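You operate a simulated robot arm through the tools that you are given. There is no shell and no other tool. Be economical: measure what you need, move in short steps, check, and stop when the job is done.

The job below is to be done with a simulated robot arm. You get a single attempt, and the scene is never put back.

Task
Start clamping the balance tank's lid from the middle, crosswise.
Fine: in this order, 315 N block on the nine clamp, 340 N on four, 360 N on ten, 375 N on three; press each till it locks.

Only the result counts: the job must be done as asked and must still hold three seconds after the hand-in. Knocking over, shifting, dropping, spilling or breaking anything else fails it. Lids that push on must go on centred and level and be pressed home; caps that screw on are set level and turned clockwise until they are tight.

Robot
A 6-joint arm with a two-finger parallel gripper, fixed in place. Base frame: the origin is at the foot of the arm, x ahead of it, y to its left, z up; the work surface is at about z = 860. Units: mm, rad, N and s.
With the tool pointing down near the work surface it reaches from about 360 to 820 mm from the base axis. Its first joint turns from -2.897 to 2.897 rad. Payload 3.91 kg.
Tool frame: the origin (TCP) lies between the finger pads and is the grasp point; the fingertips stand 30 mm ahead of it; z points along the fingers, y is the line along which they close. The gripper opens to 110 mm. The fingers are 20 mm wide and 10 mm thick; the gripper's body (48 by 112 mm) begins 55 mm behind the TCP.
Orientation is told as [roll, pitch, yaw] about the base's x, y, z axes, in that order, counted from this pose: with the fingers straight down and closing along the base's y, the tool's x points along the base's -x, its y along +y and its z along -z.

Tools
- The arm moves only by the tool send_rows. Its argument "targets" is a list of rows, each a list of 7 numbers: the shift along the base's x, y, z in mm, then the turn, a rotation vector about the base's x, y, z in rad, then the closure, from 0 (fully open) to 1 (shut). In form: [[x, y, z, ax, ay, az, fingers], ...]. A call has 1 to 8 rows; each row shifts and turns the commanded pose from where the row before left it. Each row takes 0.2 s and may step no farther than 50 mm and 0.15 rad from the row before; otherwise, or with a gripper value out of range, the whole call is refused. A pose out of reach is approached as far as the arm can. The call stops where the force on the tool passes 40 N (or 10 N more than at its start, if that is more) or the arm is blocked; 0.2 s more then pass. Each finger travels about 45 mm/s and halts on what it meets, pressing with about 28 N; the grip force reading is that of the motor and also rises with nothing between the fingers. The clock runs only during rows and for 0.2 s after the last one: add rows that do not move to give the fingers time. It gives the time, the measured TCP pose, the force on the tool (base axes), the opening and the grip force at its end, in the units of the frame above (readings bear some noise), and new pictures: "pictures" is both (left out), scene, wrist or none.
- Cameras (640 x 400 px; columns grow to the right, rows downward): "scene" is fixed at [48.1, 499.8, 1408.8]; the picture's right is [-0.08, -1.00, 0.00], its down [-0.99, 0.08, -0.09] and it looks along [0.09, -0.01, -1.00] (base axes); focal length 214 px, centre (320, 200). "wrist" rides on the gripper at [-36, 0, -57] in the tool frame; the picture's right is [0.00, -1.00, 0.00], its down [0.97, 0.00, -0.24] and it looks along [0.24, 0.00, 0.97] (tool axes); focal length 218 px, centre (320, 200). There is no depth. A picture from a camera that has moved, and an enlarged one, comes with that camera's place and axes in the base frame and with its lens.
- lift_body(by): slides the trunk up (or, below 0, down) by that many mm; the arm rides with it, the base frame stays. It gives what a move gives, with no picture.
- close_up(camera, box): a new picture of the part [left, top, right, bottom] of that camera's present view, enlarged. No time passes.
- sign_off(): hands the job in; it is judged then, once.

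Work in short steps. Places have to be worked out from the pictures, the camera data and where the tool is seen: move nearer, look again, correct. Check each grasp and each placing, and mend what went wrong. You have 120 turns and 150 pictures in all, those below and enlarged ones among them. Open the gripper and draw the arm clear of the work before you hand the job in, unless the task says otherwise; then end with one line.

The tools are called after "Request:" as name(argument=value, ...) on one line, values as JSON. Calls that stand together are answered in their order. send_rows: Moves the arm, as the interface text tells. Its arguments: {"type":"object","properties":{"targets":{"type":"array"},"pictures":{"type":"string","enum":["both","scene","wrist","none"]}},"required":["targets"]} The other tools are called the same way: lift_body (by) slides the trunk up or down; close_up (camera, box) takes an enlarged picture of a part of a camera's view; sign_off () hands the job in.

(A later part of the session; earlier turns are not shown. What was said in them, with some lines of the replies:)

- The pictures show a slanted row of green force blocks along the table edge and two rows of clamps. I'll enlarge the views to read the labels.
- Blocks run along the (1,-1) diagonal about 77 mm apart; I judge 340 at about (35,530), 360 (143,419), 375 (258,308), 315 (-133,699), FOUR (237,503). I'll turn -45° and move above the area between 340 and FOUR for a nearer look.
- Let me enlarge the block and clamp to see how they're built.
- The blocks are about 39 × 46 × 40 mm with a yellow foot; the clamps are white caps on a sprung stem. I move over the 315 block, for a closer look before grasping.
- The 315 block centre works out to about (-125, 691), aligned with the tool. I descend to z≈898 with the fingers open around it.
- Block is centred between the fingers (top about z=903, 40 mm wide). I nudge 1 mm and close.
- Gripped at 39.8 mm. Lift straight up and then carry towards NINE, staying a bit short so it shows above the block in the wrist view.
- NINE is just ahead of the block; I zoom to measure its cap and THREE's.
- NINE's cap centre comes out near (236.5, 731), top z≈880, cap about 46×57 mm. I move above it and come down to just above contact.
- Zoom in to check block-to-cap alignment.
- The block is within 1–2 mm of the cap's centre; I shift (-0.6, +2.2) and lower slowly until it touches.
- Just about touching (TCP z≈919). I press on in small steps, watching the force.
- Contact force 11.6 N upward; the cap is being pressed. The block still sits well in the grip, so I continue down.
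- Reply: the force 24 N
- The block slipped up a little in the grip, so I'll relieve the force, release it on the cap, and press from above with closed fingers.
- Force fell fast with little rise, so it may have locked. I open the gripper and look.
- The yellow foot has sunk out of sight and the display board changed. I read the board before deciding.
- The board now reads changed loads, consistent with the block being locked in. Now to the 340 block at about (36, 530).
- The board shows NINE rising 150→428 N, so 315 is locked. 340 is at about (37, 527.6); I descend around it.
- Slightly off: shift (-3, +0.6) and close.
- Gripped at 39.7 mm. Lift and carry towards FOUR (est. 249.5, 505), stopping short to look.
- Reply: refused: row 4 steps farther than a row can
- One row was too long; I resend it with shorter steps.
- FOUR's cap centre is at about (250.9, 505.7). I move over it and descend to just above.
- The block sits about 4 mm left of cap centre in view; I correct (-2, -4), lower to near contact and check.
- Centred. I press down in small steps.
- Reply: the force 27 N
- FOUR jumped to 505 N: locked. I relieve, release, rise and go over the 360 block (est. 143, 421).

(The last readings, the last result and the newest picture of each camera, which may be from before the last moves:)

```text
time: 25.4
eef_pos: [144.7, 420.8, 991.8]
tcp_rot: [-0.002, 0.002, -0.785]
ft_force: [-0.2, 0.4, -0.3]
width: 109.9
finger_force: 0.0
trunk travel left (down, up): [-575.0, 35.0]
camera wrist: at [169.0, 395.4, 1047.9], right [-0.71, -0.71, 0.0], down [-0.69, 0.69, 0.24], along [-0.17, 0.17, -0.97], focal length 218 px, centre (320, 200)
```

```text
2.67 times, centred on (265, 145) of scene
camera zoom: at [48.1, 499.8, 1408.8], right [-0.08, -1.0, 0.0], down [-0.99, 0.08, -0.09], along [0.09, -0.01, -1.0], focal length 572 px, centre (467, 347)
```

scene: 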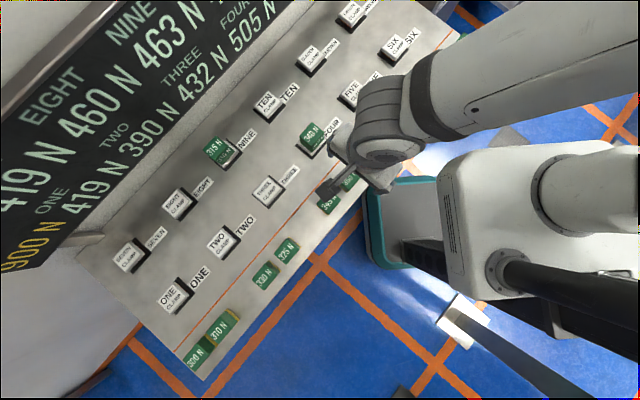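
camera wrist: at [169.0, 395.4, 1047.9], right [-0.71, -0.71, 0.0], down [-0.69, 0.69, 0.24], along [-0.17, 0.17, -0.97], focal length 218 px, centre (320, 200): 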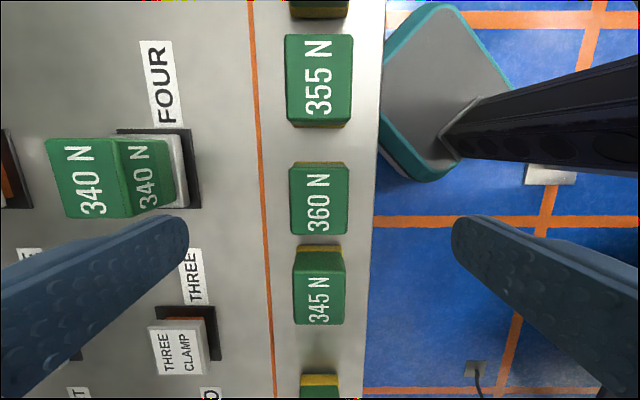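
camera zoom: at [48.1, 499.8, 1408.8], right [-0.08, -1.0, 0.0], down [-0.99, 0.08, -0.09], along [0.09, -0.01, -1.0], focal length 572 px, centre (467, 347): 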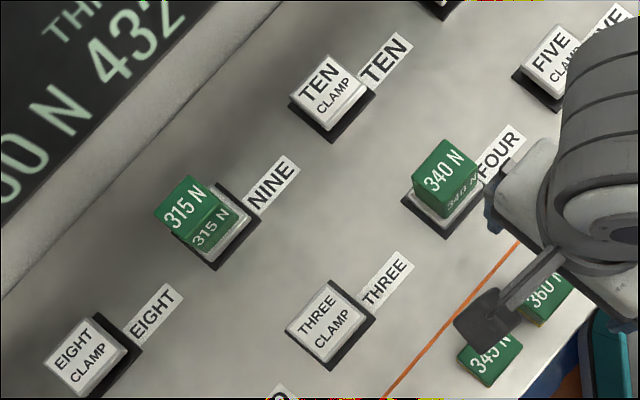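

340 sits on FOUR nicely. The 360 block is centred beneath the TCP; I descend.

Request:
send_rows(targets=[[0, 0, -30, 0, 0, 0, 0], [0, 0, -35, 0, 0, 0, 0], [0, 0, -28, 0, 0, 0, 0], [0, 0, 0, 0, 0, 0, 0]], pictures="wrist")

```text
time: 26.4
eef_pos: [143.9, 420.8, 900.7]
tcp_rot: [-0.001, 0.0, -0.787]
ft_force: [0.2, -0.4, -0.8]
width: 109.8
finger_force: 0.0
trunk travel left (down, up): [-575.0, 35.0]
camera wrist: at [169.7, 396.4, 955.7], right [-0.71, -0.71, 0.0], down [-0.69, 0.69, 0.24], along [-0.17, 0.17, -0.97], focal length 218 px, centre (320, 200)
```

wrist: 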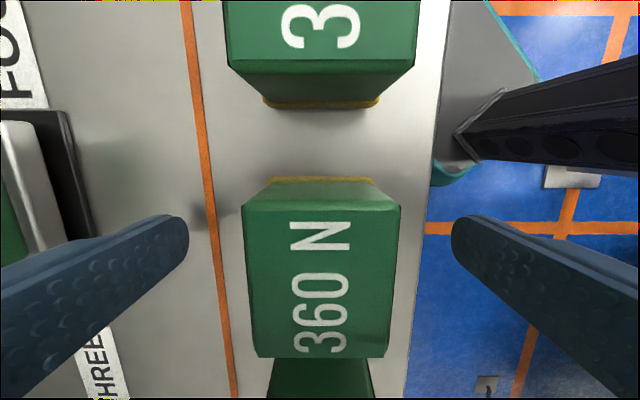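

Well placed; small shift (-1.4, +1.4), then close.

Request:
send_rows(targets=[[-1.4, 1.4, -1, 0, 0, 0, 0], [0, 0, 0, 0, 0, 0, 0.7], [0, 0, 0, 0, 0, 0, 0.7], [0, 0, 0, 0, 0, 0, 0.7], [0, 0, 0, 0, 0, 0, 0.7], [0, 0, 0, 0, 0, 0, 0.7]], pictures="wrist")

```text
time: 27.8
eef_pos: [141.8, 424.0, 900.0]
tcp_rot: [0.001, -0.001, -0.785]
ft_force: [-0.4, 0.5, 0.7]
width: 39.6
finger_force: 27.4
trunk travel left (down, up): [-575.0, 35.0]
camera wrist: at [167.1, 397.7, 956.0], right [-0.71, -0.71, 0.0], down [-0.69, 0.69, 0.24], along [-0.17, 0.17, -0.97], focal length 218 px, centre (320, 200)
```

wrist: 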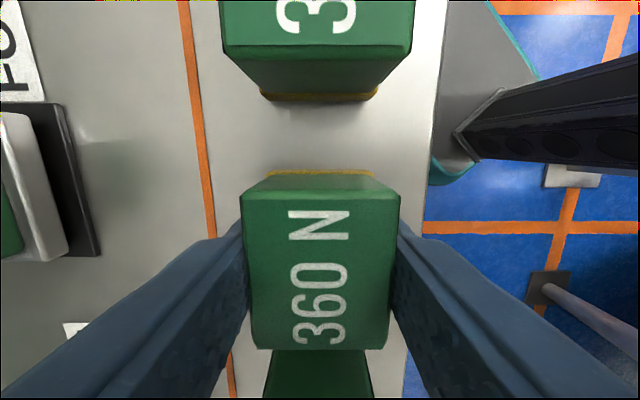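

Gripped. Lift and carry towards TEN (est. 357, 612), stopping short to measure.

Request:
send_rows(targets=[[0, 0, 20, 0, 0, 0, 0.7], [0, 0, 45, 0, 0, 0, 0.7], [0, 0, 45, 0, 0, 0, 0.7], [0, 0, 25, 0, 0, 0, 0.7]], pictures="none")

Request:
send_rows(targets=[[32.3, 34.8, 0, 0, 0, 0, 0.7], [32.3, 34.8, 0, 0, 0, 0, 0.7], [32.3, 34.8, 0, 0, 0, 0, 0.7], [32.3, 34.8, 0, 0, 0, 0, 0.7], [32.3, 34.8, 0, 0, 0, 0, 0.7], [32.3, 34.8, 0, 0, 0, 0, 0.7], [0, 0, 0, 0, 0, 0, 0.7]], pictures="wrist")

Request:
close_up(camera="wrist", box=[260, 100, 360, 200])

```text
time: 28.8
eef_pos: [142.1, 419.7, 1034.6]
tcp_rot: [-0.001, 0.0, -0.784]
ft_force: [-0.3, -0.2, -0.9]
width: 39.6
finger_force: 28.2
trunk travel left (down, up): [-575.0, 35.0]
```

```text
time: 30.4
eef_pos: [335.9, 628.3, 1039.5]
tcp_rot: [-0.002, 0.001, -0.785]
ft_force: [-0.8, 0.2, -1.2]
width: 39.5
finger_force: 28.2
trunk travel left (down, up): [-575.0, 35.0]
camera wrist: at [361.1, 604.0, 1095.3], right [-0.71, -0.71, 0.0], down [-0.69, 0.69, 0.24], along [-0.17, 0.17, -0.97], focal length 218 px, centre (320, 200)
```

wrist: 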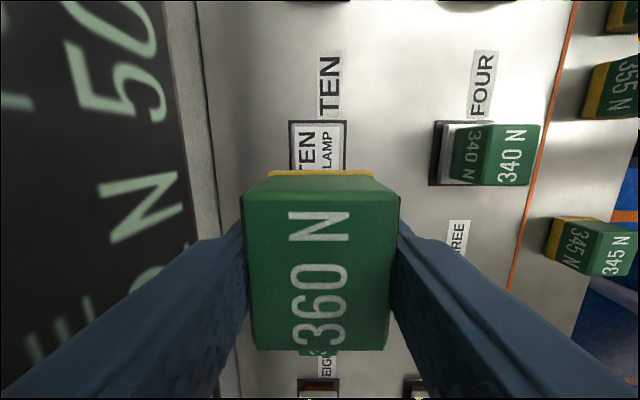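

```text
4.00 times, centred on (310, 150) of wrist
camera zoom: at [361.1, 604.0, 1095.3], right [-0.71, -0.71, 0.0], down [-0.69, 0.69, 0.24], along [-0.17, 0.17, -0.97], focal length 873 px, centre (360, 400)
```

zoom: 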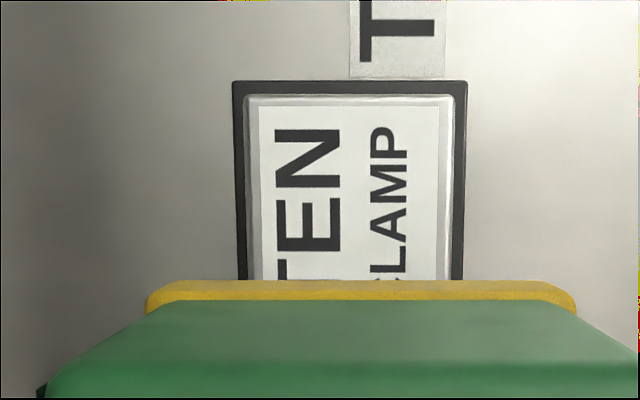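

TEN's cap is offset; shift (20.6, -16.8) then lower to just above contact and check.

Request:
send_rows(targets=[[20.6, -16.8, 0, 0, 0, 0, 0.7], [0, 0, -40, 0, 0, 0, 0.7], [0, 0, -40, 0, 0, 0, 0.7], [0, 0, -20, 0, 0, 0, 0.7], [0, 0, -10, 0, 0, 0, 0.7], [0, 0, 0, 0, 0, 0, 0.7]], pictures="none")

Request:
close_up(camera="wrist", box=[250, 130, 390, 217])

```text
time: 31.8
eef_pos: [357.3, 615.3, 925.2]
tcp_rot: [-0.001, 0.0, -0.784]
ft_force: [-0.4, -0.1, -0.8]
width: 39.5
finger_force: 27.4
trunk travel left (down, up): [-575.0, 35.0]
```

```text
4.57 times, centred on (320, 174) of wrist
camera zoom: at [381.5, 589.9, 981.3], right [-0.71, -0.71, 0.0], down [-0.69, 0.69, 0.24], along [-0.17, 0.17, -0.97], focal length 998 px, centre (320, 321)
```

zoom: 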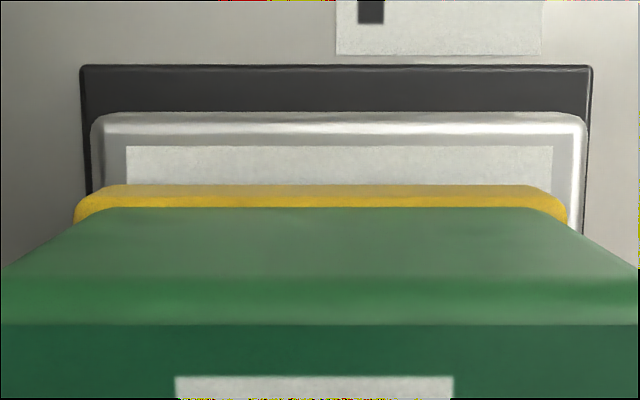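

Correct (0, -2.9) and press in small steps.

Request:
send_rows(targets=[[0.1, -2.9, 0, 0, 0, 0, 0.7], [0, 0, -4, 0, 0, 0, 0.7], [0, 0, -3, 0, 0, 0, 0.7], [0, 0, -3, 0, 0, 0, 0.7], [0, 0, -3, 0, 0, 0, 0.7], [0, 0, -2, 0, 0, 0, 0.7]], pictures="wrist")

```text
time: 33.2
eef_pos: [355.3, 613.0, 913.3]
tcp_rot: [0.004, 0.001, -0.786]
ft_force: [1.4, 2.4, 14.4]
width: 39.5
finger_force: 28.5
trunk travel left (down, up): [-575.0, 35.0]
camera wrist: at [379.9, 587.0, 969.5], right [-0.71, -0.71, 0.0], down [-0.69, 0.69, 0.24], along [-0.17, 0.17, -0.97], focal length 218 px, centre (320, 200)
```

wrist: 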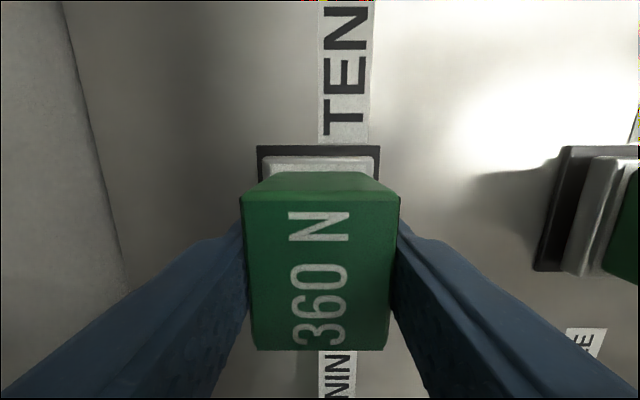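

Seated and centred; press the remaining stroke.

Request:
send_rows(targets=[[0, 0, -2, 0, 0, 0, 0.7], [0, 0, -2, 0, 0, 0, 0.7], [0, 0, -2, 0, 0, 0, 0.7], [0, 0, -2, 0, 0, 0, 0.7]])

Request:
close_up(camera="scene", box=[60, 0, 360, 200])

```text
time: 34.2
eef_pos: [354.2, 611.5, 904.2]
tcp_rot: [0.004, 0.001, -0.784]
ft_force: [-2.7, 2.8, 27.1]
width: 39.5
finger_force: 27.8
trunk travel left (down, up): [-575.0, 35.0]
camera wrist: at [379.7, 586.0, 961.0], right [-0.71, -0.71, 0.0], down [-0.69, 0.69, 0.24], along [-0.17, 0.17, -0.97], focal length 218 px, centre (320, 200)
```

scene: 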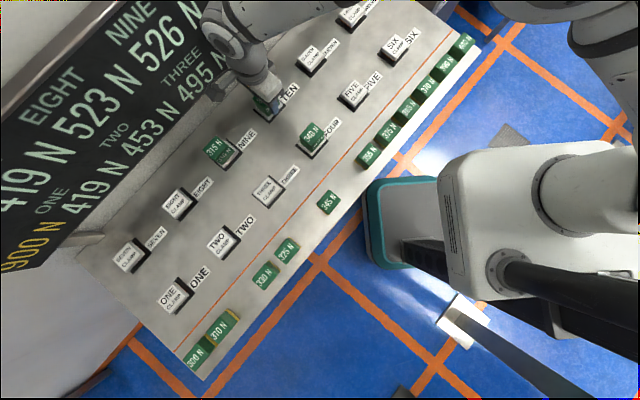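
wrist: 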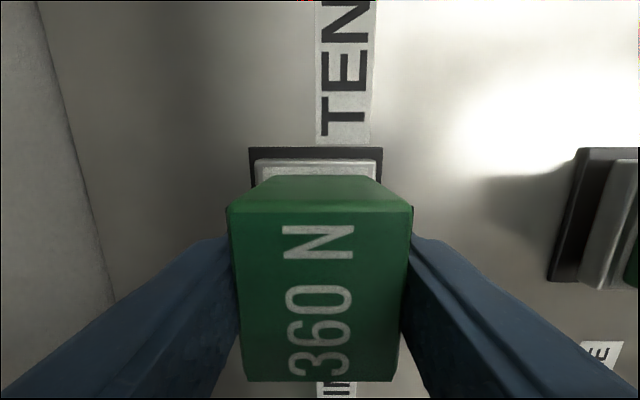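

```text
2.00 times, centred on (210, 100) of scene
camera zoom: at [48.1, 499.8, 1408.8], right [-0.08, -1.0, 0.0], down [-0.99, 0.08, -0.09], along [0.09, -0.01, -1.0], focal length 429 px, centre (540, 400)
```

zoom: 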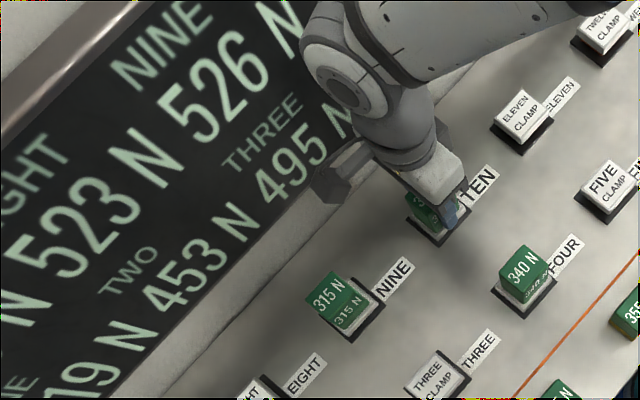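

Loads changed again: TEN is locked. I release, rise, and head to the 375 block (est. 247, 318).

Request:
send_rows(targets=[[0, 0, 5, 0, 0, 0, 0.7], [0, 0, 0, 0, 0, 0, 0.4], [0, 0, 0, 0, 0, 0, 0.2], [0, 0, 40, 0, 0, 0, 0.1], [0, 0, 50, 0, 0, 0, 0]], pictures="wrist")

Request:
send_rows(targets=[[-15.3, -42, 0, 0, 0, 0, 0], [-15.3, -42, 0, 0, 0, 0, 0], [-15.3, -42, 0, 0, 0, 0, 0], [-15.3, -42, 0, 0, 0, 0, 0], [-15.3, -42, 0, 0, 0, 0, 0], [-15.3, -42, 0, 0, 0, 0, 0], [-15.3, -42, 0, 0, 0, 0, 0], [0, 0, 0, 0, 0, 0, 0]])

```text
time: 35.4
eef_pos: [358.3, 609.4, 1000.2]
tcp_rot: [-0.002, 0.0, -0.786]
ft_force: [0.4, -0.4, 0.5]
width: 109.8
finger_force: 0.0
trunk travel left (down, up): [-575.0, 35.0]
camera wrist: at [382.9, 585.3, 1057.0], right [-0.71, -0.71, 0.0], down [-0.69, 0.69, 0.24], along [-0.17, 0.17, -0.97], focal length 218 px, centre (320, 200)
```

wrist: 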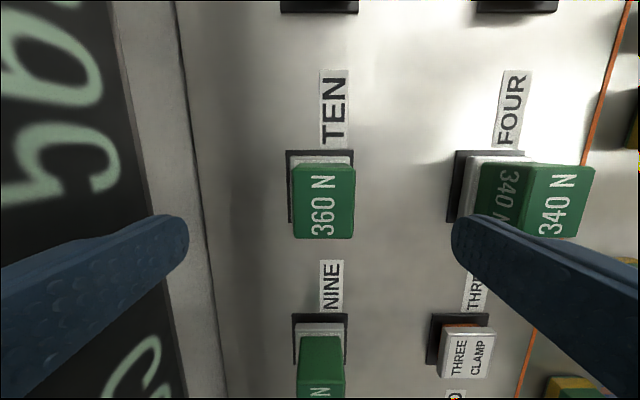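

```text
time: 37.2
eef_pos: [252.8, 318.6, 997.4]
tcp_rot: [-0.001, -0.001, -0.784]
ft_force: [0.3, -0.8, 0.6]
width: 110.0
finger_force: 0.1
trunk travel left (down, up): [-575.0, 35.0]
camera wrist: at [277.8, 292.6, 1054.6], right [-0.71, -0.71, 0.0], down [-0.69, 0.69, 0.24], along [-0.17, 0.17, -0.97], focal length 218 px, centre (320, 200)
```

scene: 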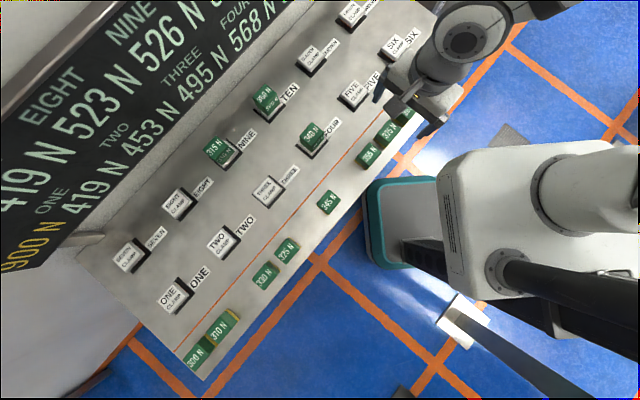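
wrist: 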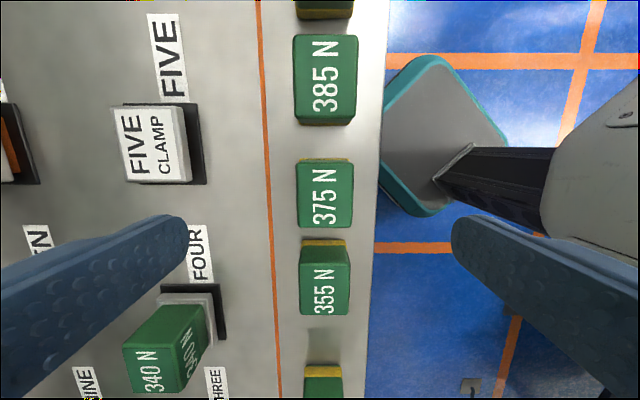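

The 375 block is just right of centre; shift (-1.8, -3.2) and descend.

Request:
send_rows(targets=[[-1.8, -3.2, -25, 0, 0, 0, 0], [0, 0, -35, 0, 0, 0, 0], [0, 0, -37, 0, 0, 0, 0], [0, 0, 0, 0, 0, 0, 0]], pictures="wrist")

```text
time: 38.2
eef_pos: [249.5, 315.2, 899.9]
tcp_rot: [0.0, 0.0, -0.786]
ft_force: [0.2, -0.5, 0.4]
width: 110.0
finger_force: 0.1
trunk travel left (down, up): [-575.0, 35.0]
camera wrist: at [273.9, 291.6, 956.7], right [-0.71, -0.71, 0.0], down [-0.69, 0.69, 0.24], along [-0.17, 0.17, -0.97], focal length 218 px, centre (320, 200)
```

wrist: 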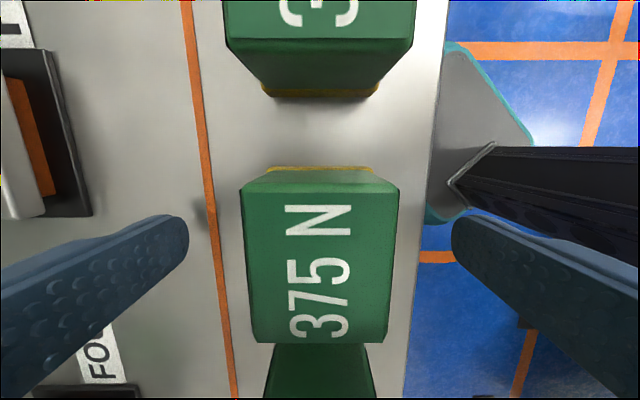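

Centred; close on it.

Request:
send_rows(targets=[[0, 0, -0.5, 0, 0, 0, 0.7], [0, 0, 0, 0, 0, 0, 0.7], [0, 0, 0, 0, 0, 0, 0.7], [0, 0, 0, 0, 0, 0, 0.7], [0, 0, 0, 0, 0, 0, 0.7]], pictures="wrist")

```text
time: 39.4
eef_pos: [249.1, 315.8, 899.5]
tcp_rot: [0.0, -0.001, -0.786]
ft_force: [0.2, 0.2, 0.7]
width: 39.2
finger_force: 27.7
trunk travel left (down, up): [-575.0, 35.0]
camera wrist: at [273.7, 290.8, 956.0], right [-0.71, -0.71, 0.0], down [-0.69, 0.69, 0.24], along [-0.17, 0.17, -0.97], focal length 218 px, centre (320, 200)
```

wrist: 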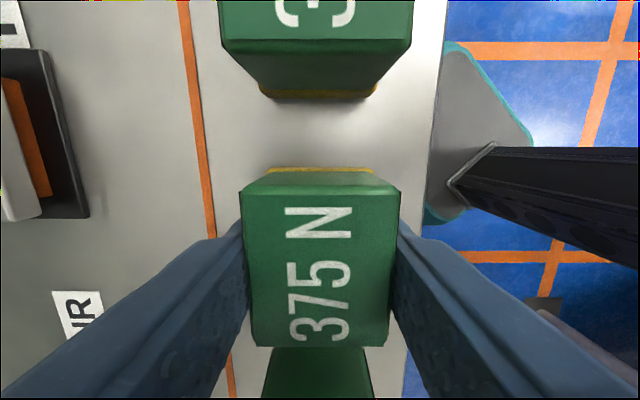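

Lift and carry towards THREE (est. 129.5, 625), stopping short.

Request:
send_rows(targets=[[0, 0, 20, 0, 0, 0, 0.7], [0, 0, 45, 0, 0, 0, 0.7], [0, 0, 45, 0, 0, 0, 0.7], [0, 0, 25, 0, 0, 0, 0.7]], pictures="none")

Request:
send_rows(targets=[[-17.6, 41.3, 0, 0, 0, 0, 0.7], [-17.6, 41.3, 0, 0, 0, 0, 0.7], [-17.6, 41.3, 0, 0, 0, 0, 0.7], [-17.6, 41.3, 0, 0, 0, 0, 0.7], [-17.6, 41.3, 0, 0, 0, 0, 0.7], [-17.6, 41.3, 0, 0, 0, 0, 0.7], [-17.6, 41.3, 0, 0, 0, 0, 0.7], [-17.6, 41.3, 0, 0, 0, 0, 0.7]], pictures="none")

Request:
send_rows(targets=[[0, 0, 0, 0, 0, 0, 0.7]], pictures="wrist")

Request:
close_up(camera="wrist", box=[260, 100, 360, 200])

```text
time: 40.4
eef_pos: [246.7, 315.9, 1032.0]
tcp_rot: [-0.001, 0.0, -0.787]
ft_force: [-0.2, 0.1, -0.1]
width: 39.7
finger_force: 28.1
trunk travel left (down, up): [-575.0, 35.0]
```

```text
time: 42.2
eef_pos: [104.1, 645.0, 1032.3]
tcp_rot: [0.001, -0.003, -0.785]
ft_force: [-0.6, -0.8, -0.5]
width: 39.4
finger_force: 28.3
trunk travel left (down, up): [-575.0, 35.0]
```

```text
time: 42.6
eef_pos: [105.1, 644.2, 1033.4]
tcp_rot: [0.0, 0.001, -0.786]
ft_force: [0.1, 0.2, -0.4]
width: 39.3
finger_force: 28.0
trunk travel left (down, up): [-575.0, 35.0]
camera wrist: at [128.9, 620.0, 1090.2], right [-0.71, -0.71, 0.0], down [-0.69, 0.69, 0.24], along [-0.17, 0.17, -0.97], focal length 218 px, centre (320, 200)
```

wrist: 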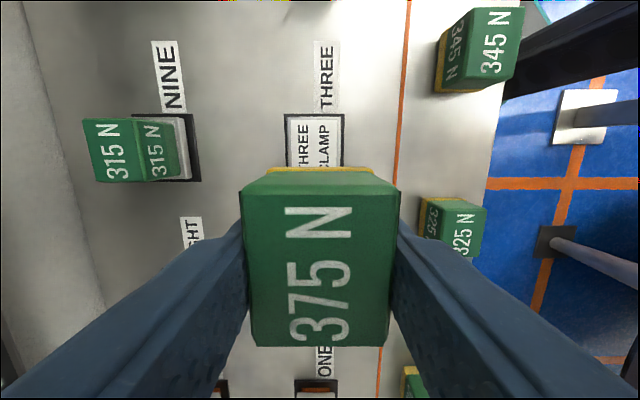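

```text
4.00 times, centred on (310, 150) of wrist
camera zoom: at [128.9, 620.0, 1090.2], right [-0.71, -0.71, 0.0], down [-0.69, 0.69, 0.24], along [-0.17, 0.17, -0.97], focal length 873 px, centre (360, 400)
```

zoom: 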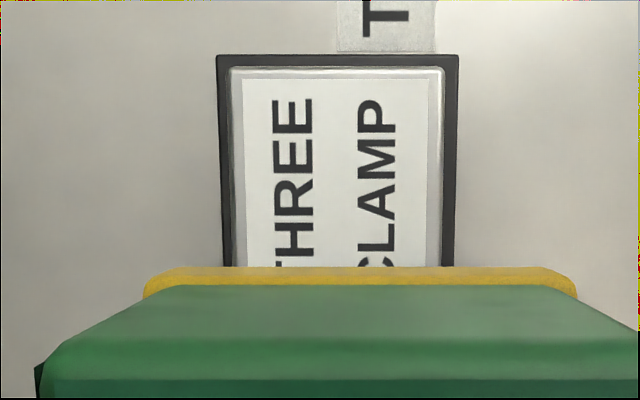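

Shift (24.9, -17.3), descend to just above contact, and check.

Request:
send_rows(targets=[[24.5, -19, 0, 0, 0, 0, 0.7], [0, 0, -40, 0, 0, 0, 0.7], [0, 0, -40, 0, 0, 0, 0.7], [0, 0, -18, 0, 0, 0, 0.7], [0, 0, -9, 0, 0, 0, 0.7], [0, 0, 0, 0, 0, 0, 0.7]], pictures="none")

Request:
close_up(camera="wrist", box=[250, 130, 390, 217])

```text
time: 44.0
eef_pos: [128.8, 627.2, 925.4]
tcp_rot: [-0.002, 0.0, -0.785]
ft_force: [-0.3, -0.5, -1.3]
width: 39.6
finger_force: 27.8
trunk travel left (down, up): [-575.0, 35.0]
```

```text
4.57 times, centred on (320, 174) of wrist
camera zoom: at [154.2, 601.6, 981.7], right [-0.71, -0.71, 0.0], down [-0.69, 0.69, 0.24], along [-0.17, 0.17, -0.97], focal length 998 px, centre (320, 321)
```

zoom: 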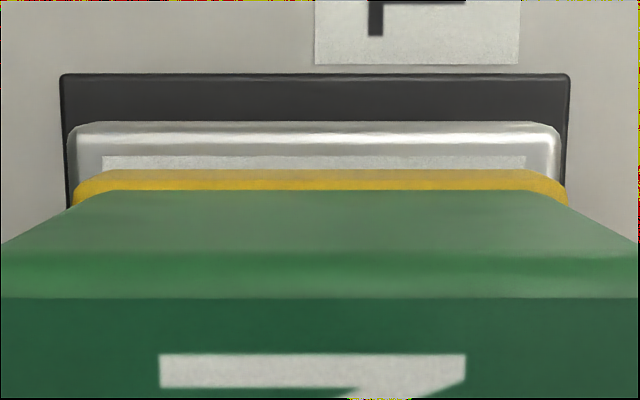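

Well centred; press in small steps.

Request:
send_rows(targets=[[0.4, 0.4, -4, 0, 0, 0, 0.7], [0, 0, -3, 0, 0, 0, 0.7], [0, 0, -3, 0, 0, 0, 0.7], [0, 0, -3, 0, 0, 0, 0.7], [0, 0, -2, 0, 0, 0, 0.7]], pictures="wrist")

Request:
send_rows(targets=[[0, 0, -2, 0, 0, 0, 0.7], [0, 0, -2, 0, 0, 0, 0.7], [0, 0, -2, 0, 0, 0, 0.7], [0, 0, -2, 0, 0, 0, 0.7]])

```text
time: 45.2
eef_pos: [131.2, 626.3, 913.2]
tcp_rot: [0.003, 0.0, -0.785]
ft_force: [1.3, -0.4, 9.4]
width: 39.5
finger_force: 28.4
trunk travel left (down, up): [-575.0, 35.0]
camera wrist: at [156.5, 600.7, 969.7], right [-0.71, -0.71, 0.0], down [-0.69, 0.69, 0.24], along [-0.17, 0.17, -0.97], focal length 218 px, centre (320, 200)
```

wrist: 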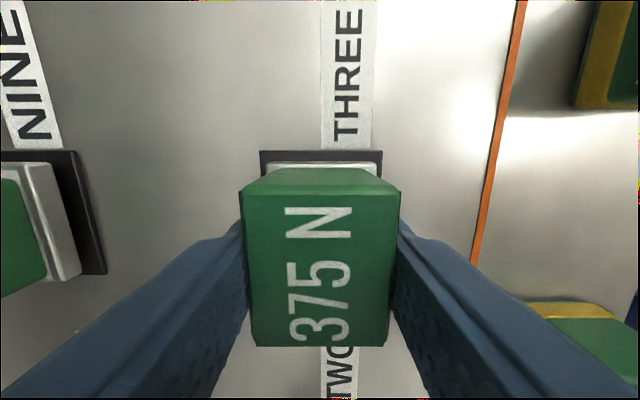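

```text
time: 46.2
eef_pos: [129.8, 624.5, 903.3]
tcp_rot: [-0.003, -0.003, -0.785]
ft_force: [-1.7, -7.1, 14.7]
width: 39.5
finger_force: 28.1
trunk travel left (down, up): [-575.0, 35.0]
camera wrist: at [155.9, 599.2, 960.2], right [-0.71, -0.71, 0.0], down [-0.69, 0.69, 0.24], along [-0.17, 0.17, -0.97], focal length 218 px, centre (320, 200)
```

scene: 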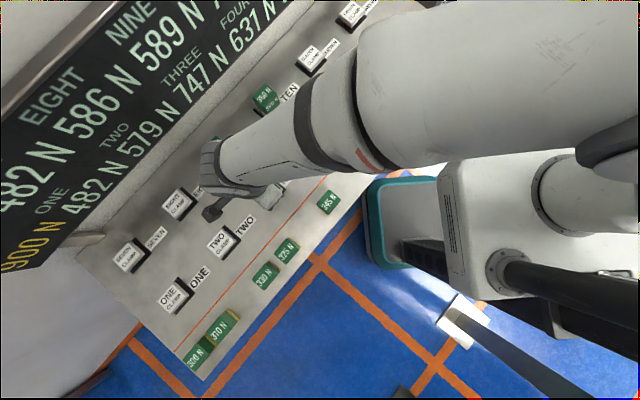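
wrist: 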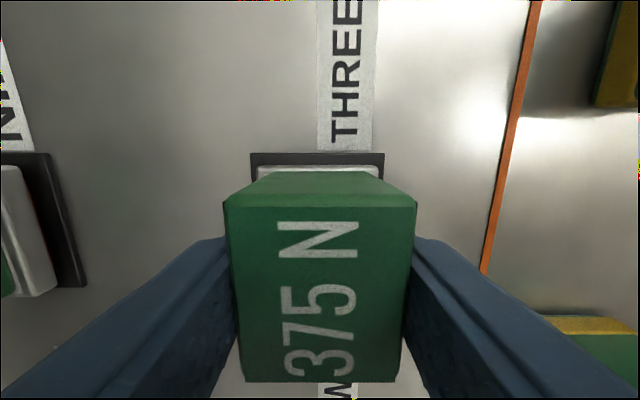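

THREE reads 747 N: locked. I relieve, release and draw the arm clear.

Request:
send_rows(targets=[[0, 0, 4, 0, 0, 0, 0.7], [0, 0, 0, 0, 0, 0, 0.4], [0, 0, 0, 0, 0, 0, 0.2], [0, 0, 40, 0, 0, 0, 0.1], [0, 0, 50, 0, 0, 0, 0], [0, 0, 40, 0, 0, 0, 0]], pictures="wrist")

Request:
send_rows(targets=[[0, -45, 10, 0, 0, 0, 0], [0, -45, 10, 0, 0, 0, 0], [0, -45, 10, 0, 0, 0, 0], [20, -45, 0, 0, 0, 0, 0], [20, -45, 0, 0, 0, 0, 0], [0, 0, 0, 0, 0, 0, 0]])

Request:
close_up(camera="scene", box=[190, 70, 340, 220])

Request:
close_up(camera="scene", box=[0, 0, 300, 270])

```text
time: 47.6
eef_pos: [131.4, 624.8, 1038.9]
tcp_rot: [-0.001, -0.002, -0.785]
ft_force: [0.2, 0.1, 0.3]
width: 110.2
finger_force: 0.0
trunk travel left (down, up): [-575.0, 35.0]
camera wrist: at [155.6, 600.0, 1095.7], right [-0.71, -0.71, 0.0], down [-0.69, 0.69, 0.24], along [-0.17, 0.17, -0.97], focal length 218 px, centre (320, 200)
```

wrist: 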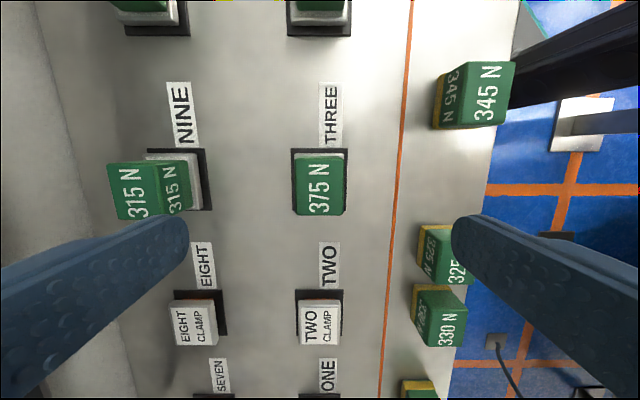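

```text
time: 49.0
eef_pos: [170.5, 397.0, 1066.8]
tcp_rot: [0.0, -0.001, -0.785]
ft_force: [-0.2, 0.2, -0.5]
width: 110.1
finger_force: 0.2
trunk travel left (down, up): [-575.0, 35.0]
camera wrist: at [196.3, 371.7, 1122.8], right [-0.71, -0.71, 0.0], down [-0.69, 0.69, 0.24], along [-0.17, 0.17, -0.97], focal length 218 px, centre (320, 200)
```

scene: 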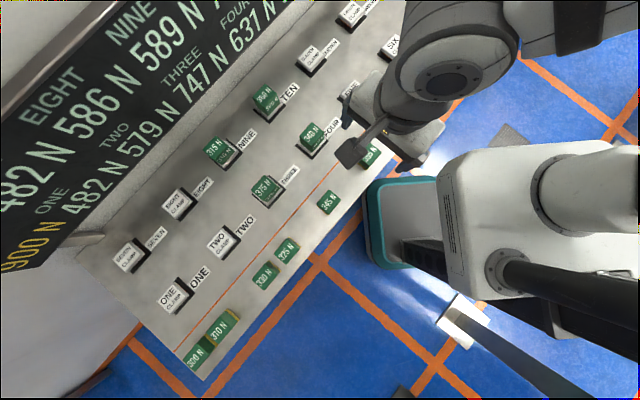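
wrist: 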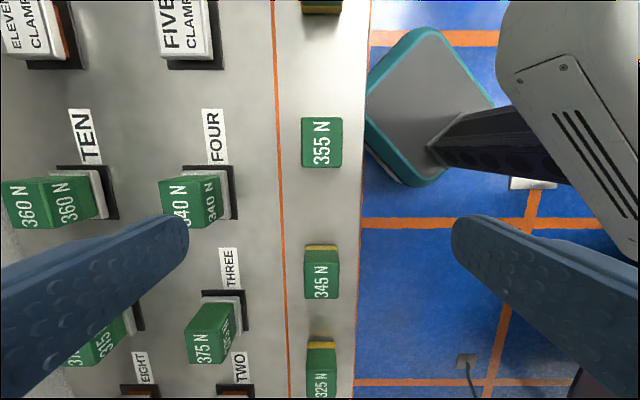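

```text
2.67 times, centred on (265, 145) of scene
camera zoom: at [48.1, 499.8, 1408.8], right [-0.08, -1.0, 0.0], down [-0.99, 0.08, -0.09], along [0.09, -0.01, -1.0], focal length 572 px, centre (467, 347)
```

zoom: 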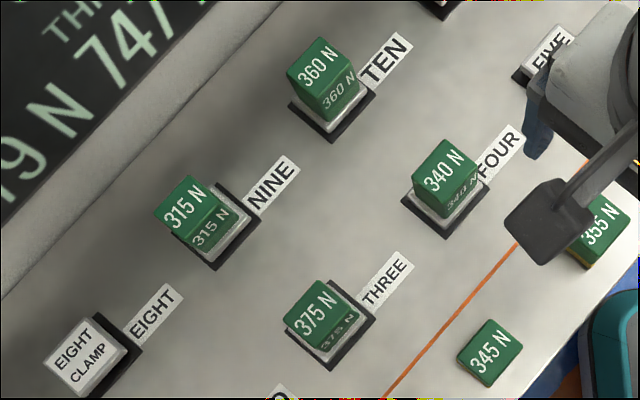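

```text
1.48 times, centred on (150, 135) of scene
camera zoom: at [48.1, 499.8, 1408.8], right [-0.08, -1.0, 0.0], down [-0.99, 0.08, -0.09], along [0.09, -0.01, -1.0], focal length 318 px, centre (572, 296)
```

zoom: 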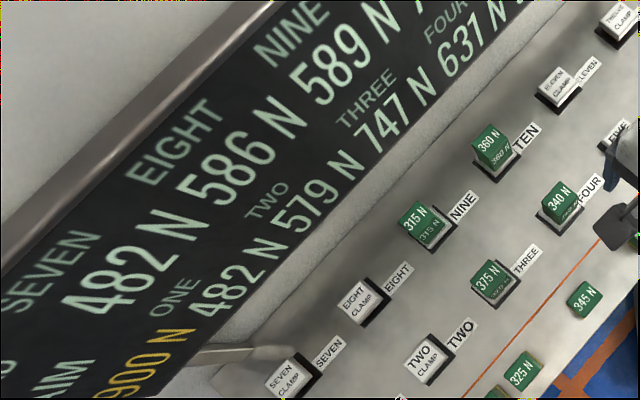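

All four blocks are locked on the asked clamps, the board keeps their loads, nothing else has moved, and the gripper is open and clear. I hand in.

Request:
sign_off()

```text
The job is handed in.
```

I set the blocks in the order you gave: 315 N on nine, 340 N on four, 360 N on ten and 375 N on three. I pressed each one until it locked; the load board updated after every press, and the gripper is open and clear of the work.
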